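You operate a simulated robot arm through the tools that you are given. There is no shell and no other tool. Be economical: measure what you need, move in short steps, check, and stop when the job is done.

The job below is to be done with a simulated robot arm. You get a single attempt, and the scene is never put back.

TASK
Fetch the blue strap roll and set it in the box on the packing table top.

The check looks at the end state, three seconds after you hand in, the way a careful person would. Anything else that was tipped, shoved, dropped, spilled or broken makes it a failure.

THE ROBOT
A 6-joint arm with a two-finger parallel gripper, fixed in place. Base frame: the origin is at the foot of the arm, x ahead of it, y to its left, z up; the work surface is at about z = 0. Units: cm, rad, N and s.
With the tool pointing down near the work surface it reaches from about 14 to 58 cm from the base axis. Its first joint turns from -1.152 to 1.152 rad. Payload 2.1 kg.
The tool frame sits at the grasp point between the pads (the TCP): z along the fingers, y along the line on which they close. The tips reach 3 cm beyond it. Largest opening 9.4 cm; finger width 2.8, thickness 1; the body of the gripper, 5 by 9.6 cm, starts 5.5 cm behind the TCP.
Orientation is that of the tool frame in the base frame, as [roll, pitch, yaw] about the fixed x, y, z axes, in that order (R = Rz(yaw) Ry(pitch) Rx(roll)). With the fingers straight down and closing along the base's y, the tool's x points along the base's -x, its y along +y and its z along -z.

THE INTERFACE
- The arm moves only by the tool arm_command. Its argument "steps" is a list of rows, each a list of 3 entries, a list of its own where there are three numbers: the shift along the tool's x, y, z in cm, then the turn, a rotation vector about the tool's x, y, z in rad, then the gripper command, from -1 (fully open) to 1 (shut), values between in proportion. In form: [[[dx, dy, dz], [ax, ay, az], gripper], ...]. A call has 1 to 8 rows; each row shifts and turns the commanded pose from where the row before left it, along the tool's axes as they then stand. A row lasts 0.2 s, in which the tool goes at most 5 cm and 0.15 rad; a call with a longer step from one row to the next is refused whole, and so is a gripper value outside its range. A pose out of reach is approached as far as the arm can. The call stops where the force on the tool passes 40 N (or 10 N more than at its start, if that is more) or the arm is blocked; 0.2 s more then pass. The fingers move at their own pace (about 7.2 cm/s each) and stop on an object; they squeeze with about 38 N. The grip force told is the motor's: it shows also when the fingers shut on nothing. Time passes only in rows, and 0.2 s behind the last, so rows that do not move let the fingers close. It gives the time, the measured TCP pose, the force on the tool (base axes), the opening and the grip force at its end, in the units of the frame above (readings bear some noise).
- Cameras (640 x 400 px; columns grow to the right, rows downward): "scene" is fixed at [3.73, -36.52, 47.27]; the picture's right is [0.89, -0.46, 0.00], its down [-0.30, -0.59, -0.75] and it looks along [0.34, 0.66, -0.67] (base axes); focal length 222 px, centre (320, 200). "wrist" rides on the gripper at [7.6, 1.4, -10.2] in the tool frame; the picture's right is [-0.18, 0.98, 0.00], its down [-0.75, -0.14, -0.64] and it looks along [-0.63, -0.12, 0.77] (tool axes); focal length 243 px, centre (320, 200). There is no depth. A picture from a camera that has moved, and an enlarged one, comes with that camera's place and axes in the base frame and with its lens.
- grab_frame(camera): a new picture of that camera. It takes no simulated time.
- close_up(camera, box): a new picture of the part [left, top, right, bottom] of that camera's present view, enlarged. It takes no simulated time.
- finish_job(): hands the job in; it is judged then, once.

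Work in short steps. Places have to be worked out from the pictures, the camera data and where the tool is seen: move nearer, look again, correct. Check each grasp and each placing, and mend what went wrong. You have 90 turns and 36 pictures in all, those below and enlarged ones among them. Open the gripper and draw the arm clear of the work before you hand the job in, unless the task says otherwise; then end with one line.

The tools are called after "Call:" by a JSON object that holds its "op" and its "data". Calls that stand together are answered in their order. arm_command: Moves the arm, as the interface text tells. Its arguments: {"type":"object","properties":{"steps":{"type":"array","items":{"type":"array"}}},"required":["steps"]} The other tools are called the same way: grab_frame (camera) takes a picture; close_up (camera, box) takes an enlarged picture of a part of a camera's view; finish_job () hands the job in.

At the start:

```text
clock: 0.0
ee_pos: [32.14, 5.25, 30.66]
tool_rot: [-3.139, 0.001, 3.141]
force: [0.1, -0.1, 0.1]
gripper_width: 9.4
gripper_force: 0.0
```

scene: 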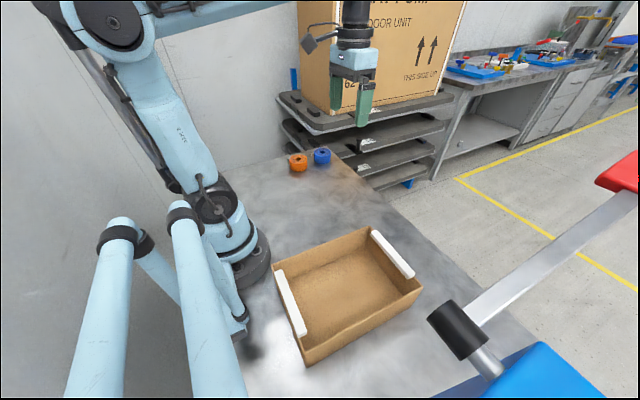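
wrist: 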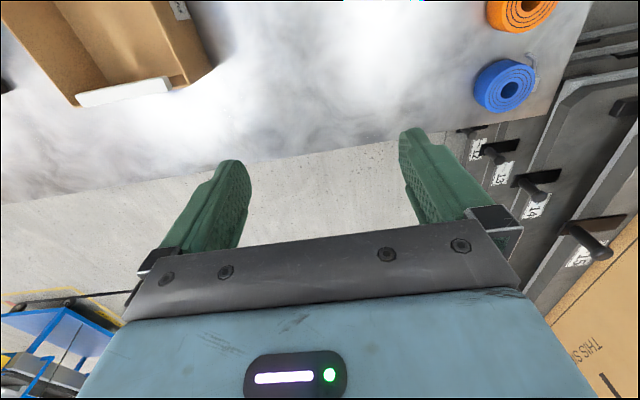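

The blue roll looks to be near (39, 31) with the orange one about 9 cm towards -x, and the box near (19, -18). I'll take enlarged views to refine this and see how close the shelf is.

Call:
{"op": "close_up", "data": {"camera": "scene", "box": [250, 80, 410, 200]}}

Call:
{"op": "close_up", "data": {"camera": "scene", "box": [240, 210, 440, 380]}}

```text
3.33 times, centred on (330, 140) of scene
camera zoom: at [3.73, -36.52, 47.27], right [0.89, -0.46, 0.0], down [-0.3, -0.59, -0.75], along [0.34, 0.66, -0.67], focal length 740 px, centre (287, 400)
```

zoom: 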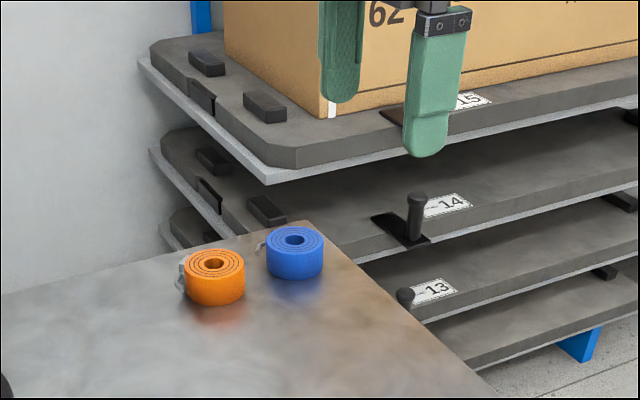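

```text
2.35 times, centred on (340, 295) of scene
camera zoom: at [3.73, -36.52, 47.27], right [0.89, -0.46, 0.0], down [-0.3, -0.59, -0.75], along [0.34, 0.66, -0.67], focal length 523 px, centre (273, -24)
```

zoom: 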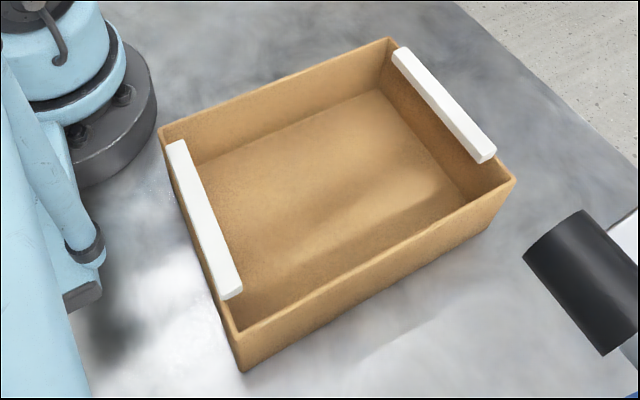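

The blue roll's top is at about (39.4, 31.1, 4) with a diameter near 6.8. The orange roll is at about (29, 30.5), so closing along y keeps the fingers clear of it. I'll move part of the way over and look again, especially at the shelf.

Call:
{"op": "arm_command", "data": {"steps": [[[-1, 4, 1.5], [0, 0, 0], -1], [[-1, 4, 1.5], [0, 0, 0], -1], [[-1, 4, 1.5], [0, 0, 0], -1], [[-1, 4, 1.5], [0, 0, 0], -1], [[-1, 4, 1.5], [0, 0, 0], -1]]}}

Call:
{"op": "grab_frame", "data": {"camera": "wrist"}}

Call:
{"op": "grab_frame", "data": {"camera": "scene"}}

```text
clock: 1.2
ee_pos: [37.11, 25.49, 23.15]
tool_rot: [-3.141, 0.001, 3.14]
force: [-0.3, 0.5, 0.3]
gripper_width: 9.4
gripper_force: 0.1
```

```text
31 pictures are left
camera wrist: at [29.42, 26.82, 33.24], right [0.19, 0.98, 0.0], down [0.75, -0.14, 0.64], along [0.63, -0.12, -0.77], focal length 243 px, centre (320, 200)
```

wrist: 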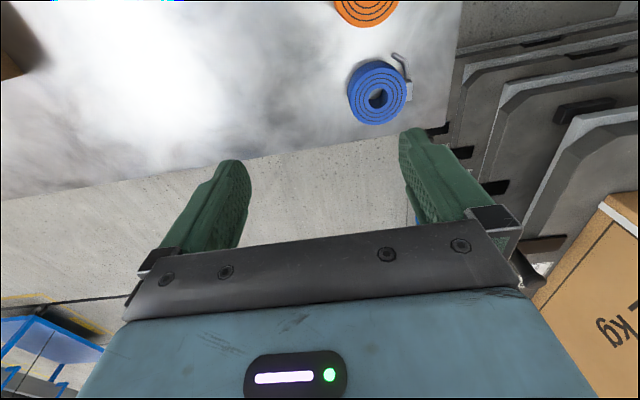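

```text
30 pictures are left
```

scene: 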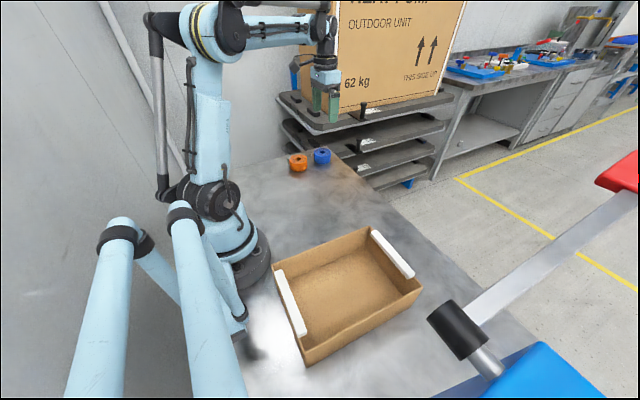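

The two views agree on the blue roll: top centre at about (39.4, 31.5, 3.3). The shelf triangulates well beyond the table (y about 70), so it isn't in the way, and I'll zoom in on the roll and its loose tail.

Call:
{"op": "close_up", "data": {"camera": "wrist", "box": [300, 0, 460, 150]}}

```text
2.67 times, centred on (380, 75) of wrist
camera zoom: at [29.42, 26.82, 33.24], right [0.19, 0.98, 0.0], down [0.75, -0.14, 0.64], along [0.63, -0.12, -0.77], focal length 647 px, centre (160, 533)
```

zoom: 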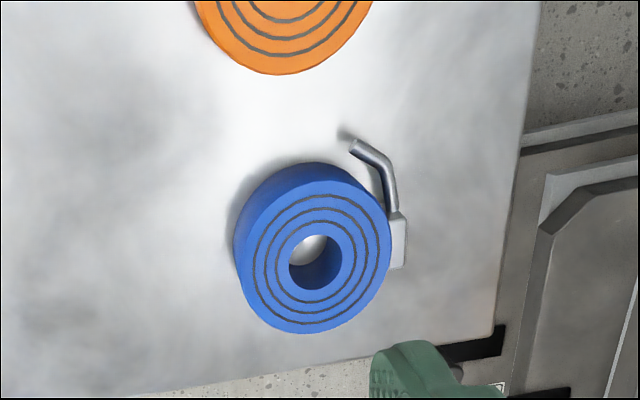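

The metal clip sits on the roll's +y side, so I'll close along the +x+y diagonal instead, clear of both the clip and the orange roll. Next I turn +0.785 about tool z while going down to about z=14.

Call:
{"op": "arm_command", "data": {"steps": [[[0, 0, 1.5], [0, 0, 0.131], -1], [[0, 0, 1.5], [0, 0, 0.131], -1], [[0, 0, 1.5], [0, 0, 0.131], -1], [[0, 0, 1.5], [0, 0, 0.131], -1], [[0, 0, 1.5], [0, 0, 0.131], -1], [[0, 0, 1.5], [0, 0, 0.13], -1]]}}

```text
clock: 2.6
ee_pos: [37.21, 25.33, 14.05]
tool_rot: [3.141, -0.001, 2.354]
force: [-0.2, 1.1, 0.1]
gripper_width: 9.4
gripper_force: 0.1
```

Turned as intended. Now I move over the roll centre at (39.8, 31.7), staying at z=14, and look.

Call:
{"op": "arm_command", "data": {"steps": [[[1.34, 3.17, 0], [0, 0, 0], -1], [[1.33, 3.17, 0], [0, 0, 0], -1], [[0, 0, 0], [0, 0, 0], -1]]}}

Call:
{"op": "grab_frame", "data": {"camera": "wrist"}}

Call:
{"op": "close_up", "data": {"camera": "scene", "box": [250, 80, 410, 200]}}

```text
clock: 3.4
ee_pos: [39.81, 31.57, 14.1]
tool_rot: [-3.141, 0.0, 2.355]
force: [-0.6, 0.0, 0.8]
gripper_width: 9.4
gripper_force: 0.1
```

```text
28 pictures are left
camera wrist: at [35.3, 37.94, 24.18], right [0.83, 0.56, 0.0], down [0.43, -0.63, 0.64], along [0.36, -0.53, -0.77], focal length 243 px, centre (320, 200)
```

wrist: 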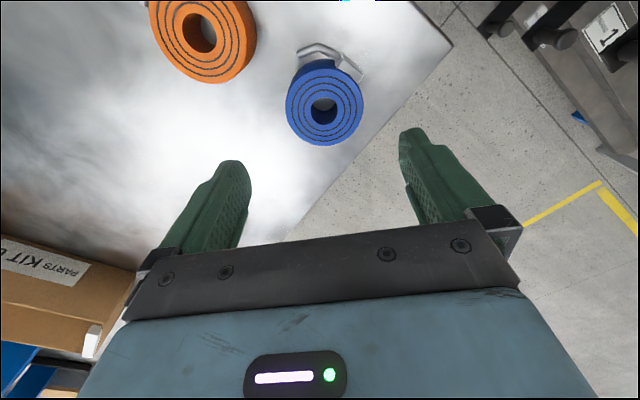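

```text
3.33 times, centred on (330, 140) of scene
camera zoom: at [3.73, -36.52, 47.27], right [0.89, -0.46, 0.0], down [-0.3, -0.59, -0.75], along [0.34, 0.66, -0.67], focal length 740 px, centre (287, 400)
```

zoom: 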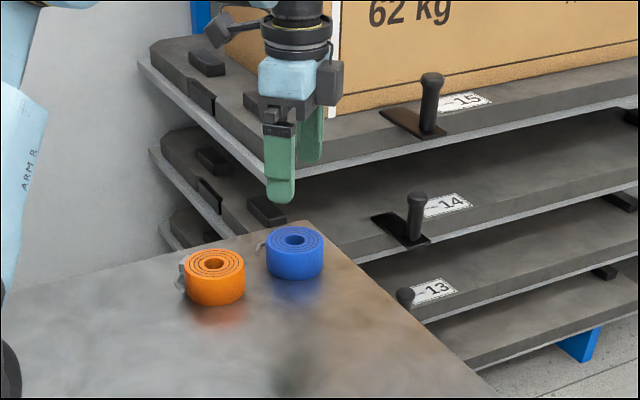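

The wrist view puts the roll at about (39.7, 32.0), so I correct by 0.4 cm and go straight down until the tips are about 0.7 cm above the table.

Call:
{"op": "arm_command", "data": {"steps": [[[0.3, 0.23, 1], [0, 0, 0], -1], [[0, 0, 2.5], [0, 0, 0], -1], [[0, 0, 2.5], [0, 0, 0], -1], [[0, 0, 2], [0, 0, 0], -1], [[0, 0, 1.4], [0, 0, 0], -1], [[0, 0, 1.0], [0, 0, 0], -1], [[0, 0, 0], [0, 0, 0], -1]]}}

Call:
{"op": "grab_frame", "data": {"camera": "wrist"}}

Call:
{"op": "close_up", "data": {"camera": "scene", "box": [250, 80, 410, 200]}}

```text
clock: 5.0
ee_pos: [39.79, 32.1, 3.75]
tool_rot: [-3.141, 0.0, 2.355]
force: [0.1, 0.3, 0.8]
gripper_width: 9.39
gripper_force: 0.1
```

```text
26 pictures are left
camera wrist: at [35.27, 38.49, 13.78], right [0.83, 0.56, 0.0], down [0.43, -0.63, 0.64], along [0.36, -0.53, -0.77], focal length 243 px, centre (320, 200)
```

wrist: 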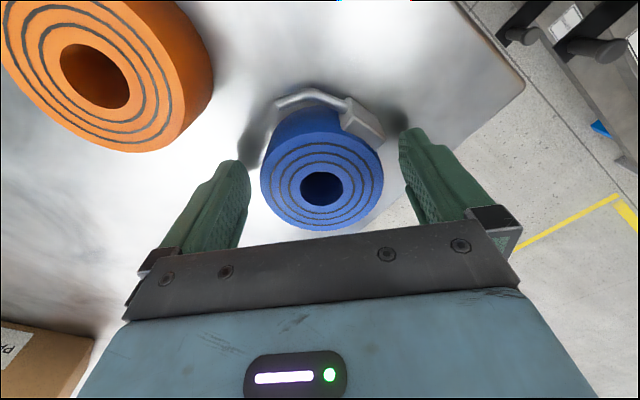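

```text
3.33 times, centred on (330, 140) of scene
camera zoom: at [3.73, -36.52, 47.27], right [0.89, -0.46, 0.0], down [-0.3, -0.59, -0.75], along [0.34, 0.66, -0.67], focal length 740 px, centre (287, 400)
```

zoom: 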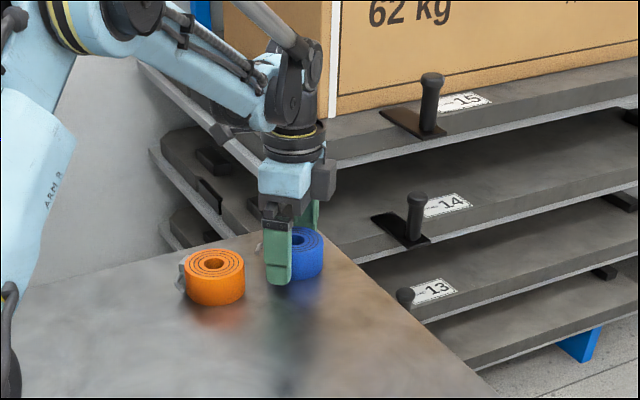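

The roll is centred between the fingers, but the clip plate passes only about 0.4 cm from a finger edge. I'll turn 0.26 rad further from it, then close.

Call:
{"op": "arm_command", "data": {"steps": [[[0, 0, 0], [0, 0, 0.13], -1], [[0, 0, 0], [0, 0, 0.13], -1], [[0, 0, 0], [0, 0, 0], -0.2], [[0, 0, 0], [0, 0, 0], 1], [[0, 0, 0], [0, 0, 0], 1], [[0, 0, 0], [0, 0, 0], 1], [[0, 0, 0], [0, 0, 0], 1]]}}

Call:
{"op": "grab_frame", "data": {"camera": "wrist"}}

```text
clock: 6.6
ee_pos: [39.74, 31.93, 3.77]
tool_rot: [-3.142, 0.001, 2.094]
force: [0.4, -1.3, 3.0]
gripper_width: 6.98
gripper_force: 37.7
```

```text
24 pictures are left
camera wrist: at [37.08, 39.32, 13.86], right [0.94, 0.33, 0.0], down [0.26, -0.72, 0.64], along [0.21, -0.61, -0.77], focal length 243 px, centre (320, 200)
```

wrist: 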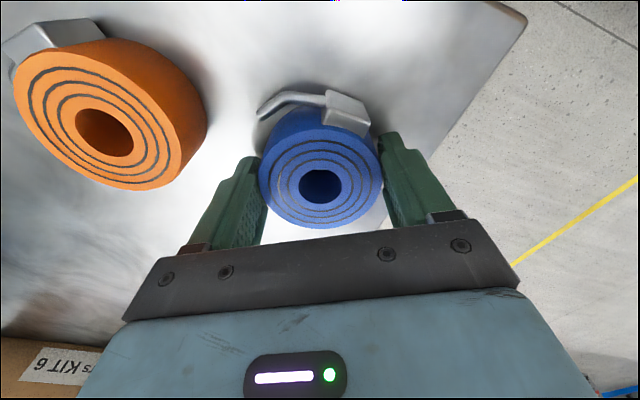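

The roll is gripped at 7.0 cm opening with 38 N, and the clip is clear of the fingers. I lift straight up.

Call:
{"op": "arm_command", "data": {"steps": [[[0, 0, -1], [0, 0, 0], 1], [[0, 0, -2], [0, 0, 0], 1], [[0, 0, -3], [0, 0, 0], 1], [[0, 0, -3], [0, 0, 0], 1], [[0, 0, -3], [0, 0, 0], 1], [[0, 0, -3], [0, 0, 0], 1], [[0, 0, -3], [0, 0, 0], 1]]}}

Call:
{"op": "grab_frame", "data": {"camera": "scene"}}

```text
clock: 8.2
ee_pos: [39.63, 32.06, 21.85]
tool_rot: [3.14, -0.001, 2.096]
force: [-0.1, -0.4, -0.5]
gripper_width: 6.92
gripper_force: 38.0
```

```text
23 pictures are left
```

scene: 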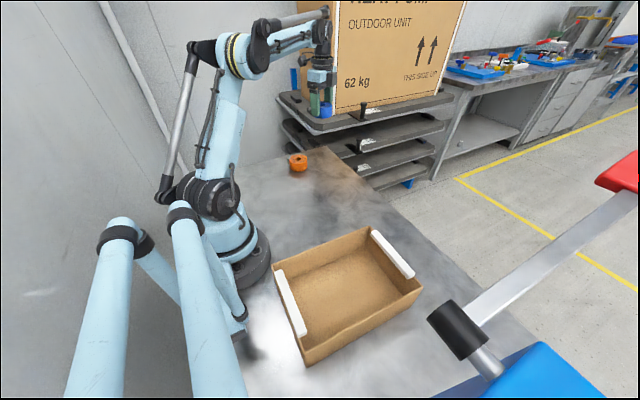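

The roll is held and the orange one is undisturbed. The box spans about x 6–29 and y -28 to -12 with its rim near z=9, so I carry the roll towards its centre at (18, -19.8) at z=22, in two halves.

Call:
{"op": "arm_command", "data": {"steps": [[[-1.2, -1.6, 0], [0, 0, 0], 1], [[-2.436, -3.193, 0], [0, 0, 0], 1], [[-2.436, -3.193, 0], [0, 0, 0], 1], [[-2.436, -3.193, 0], [0, 0, 0], 1], [[-2.436, -3.193, 0], [0, 0, 0], 1], [[-2.436, -3.193, 0], [0, 0, 0], 1], [[-2.436, -3.193, 0], [0, 0, 0], 1], [[-2.436, -3.193, 0], [0, 0, 0], 1]]}}

```text
clock: 10.0
ee_pos: [28.29, 4.21, 21.88]
tool_rot: [-3.141, -0.001, 2.095]
force: [0.4, 0.2, -1.1]
gripper_width: 6.87
gripper_force: 38.0
```

Grip is steady at (28.3, 4.2). I continue the second half to above the box centre.

Call:
{"op": "arm_command", "data": {"steps": [[[-2.23, -2.99, 0], [0, 0, 0], 1], [[-2.23, -2.99, 0], [0, 0, 0], 1], [[-2.23, -2.99, 0], [0, 0, 0], 1], [[-2.23, -2.99, 0], [0, 0, 0], 1], [[-2.23, -2.99, 0], [0, 0, 0], 1], [[-2.23, -2.99, 0], [0, 0, 0], 1], [[-2.23, -2.99, 0], [0, 0, 0], 1], [[0, 0, 0], [0, 0, 0], 1]]}}

Call:
{"op": "grab_frame", "data": {"camera": "scene"}}

Call:
{"op": "grab_frame", "data": {"camera": "wrist"}}

```text
clock: 11.8
ee_pos: [17.96, -19.99, 21.66]
tool_rot: [-3.139, -0.001, 2.095]
force: [-0.3, -0.3, -2.6]
gripper_width: 6.89
gripper_force: 38.4
```

```text
22 pictures are left
```

scene: 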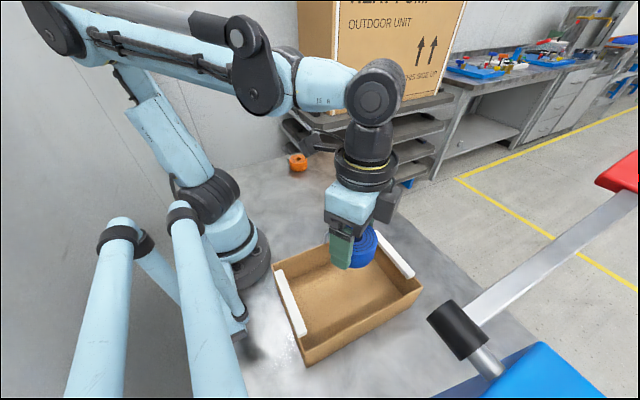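

```text
21 pictures are left
camera wrist: at [15.25, -12.72, 31.82], right [0.94, 0.33, 0.0], down [0.26, -0.72, 0.64], along [0.21, -0.61, -0.77], focal length 243 px, centre (320, 200)
```

wrist: 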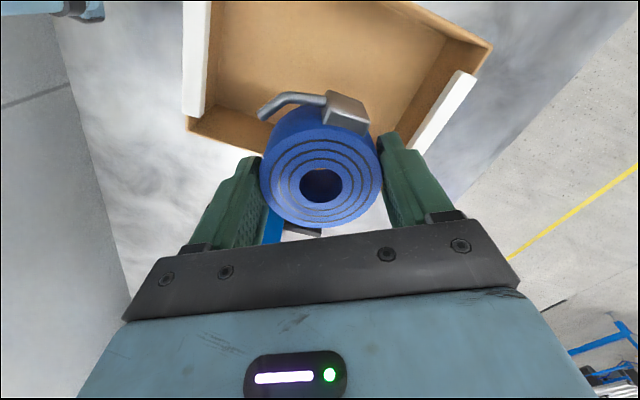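

The roll is above the middle of the box with margin all round. I go down to about z=6, keeping clear of the rim (about 9).

Call:
{"op": "arm_command", "data": {"steps": [[[0, 0, 2], [0, 0, 0], 1], [[0, 0, 3], [0, 0, 0], 1], [[0, 0, 3], [0, 0, 0], 1], [[0, 0, 3], [0, 0, 0], 1], [[0, 0, 2.5], [0, 0, 0], 1], [[0, 0, 1.7], [0, 0, 0], 1], [[0, 0, 0], [0, 0, 0], 1]]}}

Call:
{"op": "grab_frame", "data": {"camera": "scene"}}

Call:
{"op": "grab_frame", "data": {"camera": "wrist"}}

```text
clock: 13.4
ee_pos: [18.08, -19.88, 6.55]
tool_rot: [3.14, 0.001, 2.095]
force: [0.3, 0.0, -0.8]
gripper_width: 6.86
gripper_force: 38.1
```

```text
20 pictures are left
```

scene: 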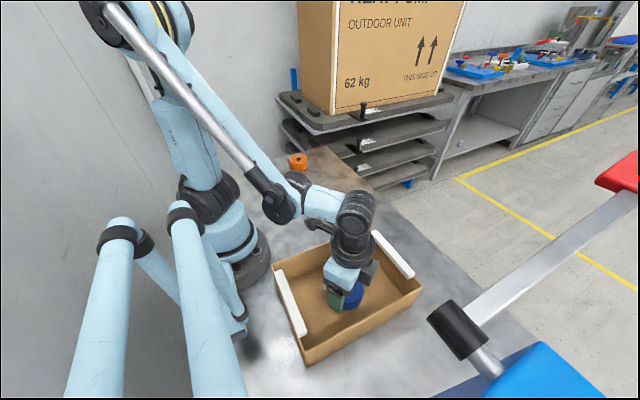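

```text
19 pictures are left
camera wrist: at [15.29, -12.62, 16.6], right [0.94, 0.33, 0.0], down [0.26, -0.72, 0.64], along [0.21, -0.61, -0.77], focal length 243 px, centre (320, 200)
```

wrist: 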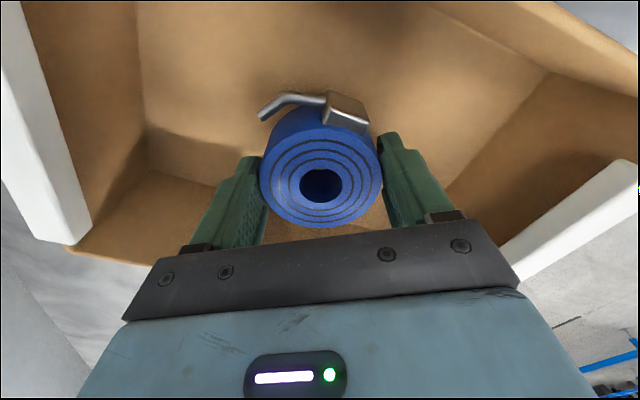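

Everything is inside the walls and clear. I lower in small steps, watching for the force of contact.

Call:
{"op": "arm_command", "data": {"steps": [[[0, 0, 0.8], [0, 0, 0], 1], [[0, 0, 0.5], [0, 0, 0], 1], [[0, 0, 0.4], [0, 0, 0], 1], [[0, 0, 0.3], [0, 0, 0], 1], [[0, 0, 0], [0, 0, 0], 1]]}}

```text
clock: 14.6
ee_pos: [18.04, -19.84, 4.55]
tool_rot: [3.141, 0.0, 2.096]
force: [-0.4, -0.2, -1.1]
gripper_width: 6.86
gripper_force: 37.5
```

No contact yet at z=4.55, so I go down a little more.

Call:
{"op": "arm_command", "data": {"steps": [[[0, 0, 0.2], [0, 0, 0], 1], [[0, 0, 0.15], [0, 0, 0], 1], [[0, 0, 0], [0, 0, 0], 1]]}}

```text
clock: 15.2
ee_pos: [17.95, -19.75, 4.34]
tool_rot: [3.141, 0.0, 2.095]
force: [-1.5, 1.8, 23.7]
gripper_width: 6.83
gripper_force: 38.5
stopped in row 2: the force on the tool passed its limit (the readings are from after the stop); the commanded pose is now the measured one
```

It is resting on the box floor (24 N upward). I open the fingers gradually, then look.

Call:
{"op": "arm_command", "data": {"steps": [[[0, 0, -0.1], [0, 0, 0], 0.3], [[0, 0, 0], [0, 0, 0], -0.4], [[0, 0, 0], [0, 0, 0], -0.8], [[0, 0, 0], [0, 0, 0], -0.9], [[0, 0, 0], [0, 0, 0], -0.9]]}}

Call:
{"op": "grab_frame", "data": {"camera": "wrist"}}

```text
clock: 16.4
ee_pos: [18.0, -19.74, 4.42]
tool_rot: [3.141, 0.0, 2.097]
force: [0.5, 0.6, 0.2]
gripper_width: 8.94
gripper_force: 0.1
```

```text
18 pictures are left
camera wrist: at [15.33, -12.54, 14.52], right [0.94, 0.33, 0.0], down [0.26, -0.72, 0.64], along [0.21, -0.61, -0.77], focal length 243 px, centre (320, 200)
```

wrist: 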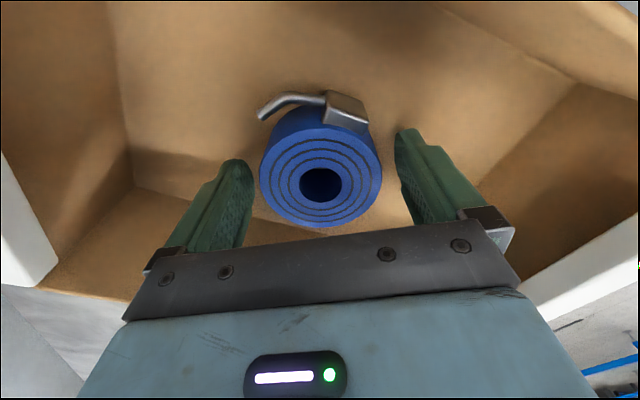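

The fingers are free of the roll on both sides, and I draw straight up.

Call:
{"op": "arm_command", "data": {"steps": [[[0, 0, -1.5], [0, 0, 0], -0.9], [[0, 0, -3], [0, 0, 0], -0.9], [[0, 0, -3], [0, 0, 0], -0.9], [[0, 0, -4], [0, 0, 0], -0.9], [[0, 0, -4], [0, 0, 0], -0.9], [[0, 0, -4], [0, 0, 0], -0.9], [[0, 0, -3], [0, 0, 0], -0.9]]}}

```text
clock: 18.0
ee_pos: [18.26, -19.8, 27.01]
tool_rot: [-3.141, 0.0, 2.093]
force: [0.2, 0.0, -0.1]
gripper_width: 8.95
gripper_force: 0.0
```

Clear at z=27. I swing the arm away from the box and check the result.

Call:
{"op": "arm_command", "data": {"steps": [[[2.23, 2.99, 0], [0, 0, 0], -1], [[2.23, 2.99, 0], [0, 0, 0], -1], [[2.23, 2.99, 0], [0, 0, 0], -1], [[2.23, 2.99, 0], [0, 0, 0], -1], [[2.23, 2.99, 0], [0, 0, 0], -1], [[2.23, 2.99, 0], [0, 0, 0], -1], [[2.23, 2.99, 0], [0, 0, 0], -1], [[0, 0, 0], [0, 0, 0], -1]]}}

Call:
{"op": "grab_frame", "data": {"camera": "scene"}}

```text
clock: 19.8
ee_pos: [28.27, 4.31, 27.16]
tool_rot: [3.142, 0.0, 2.093]
force: [0.3, -0.3, 0.7]
gripper_width: 9.37
gripper_force: 0.0
```

```text
17 pictures are left
```

scene: 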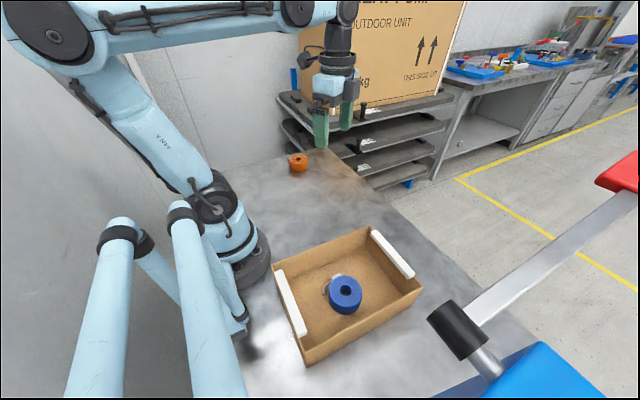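

The blue roll lies flat in the box, the box and orange roll haven't moved, and the arm is clear with the gripper open. I hand the job in.

Call:
{"op": "finish_job", "data": {}}

```text
The job is handed in.
```

The blue strap roll is lying flat in the box on the packing table. The box and the orange roll stayed where they were, and the arm is clear with the gripper open.
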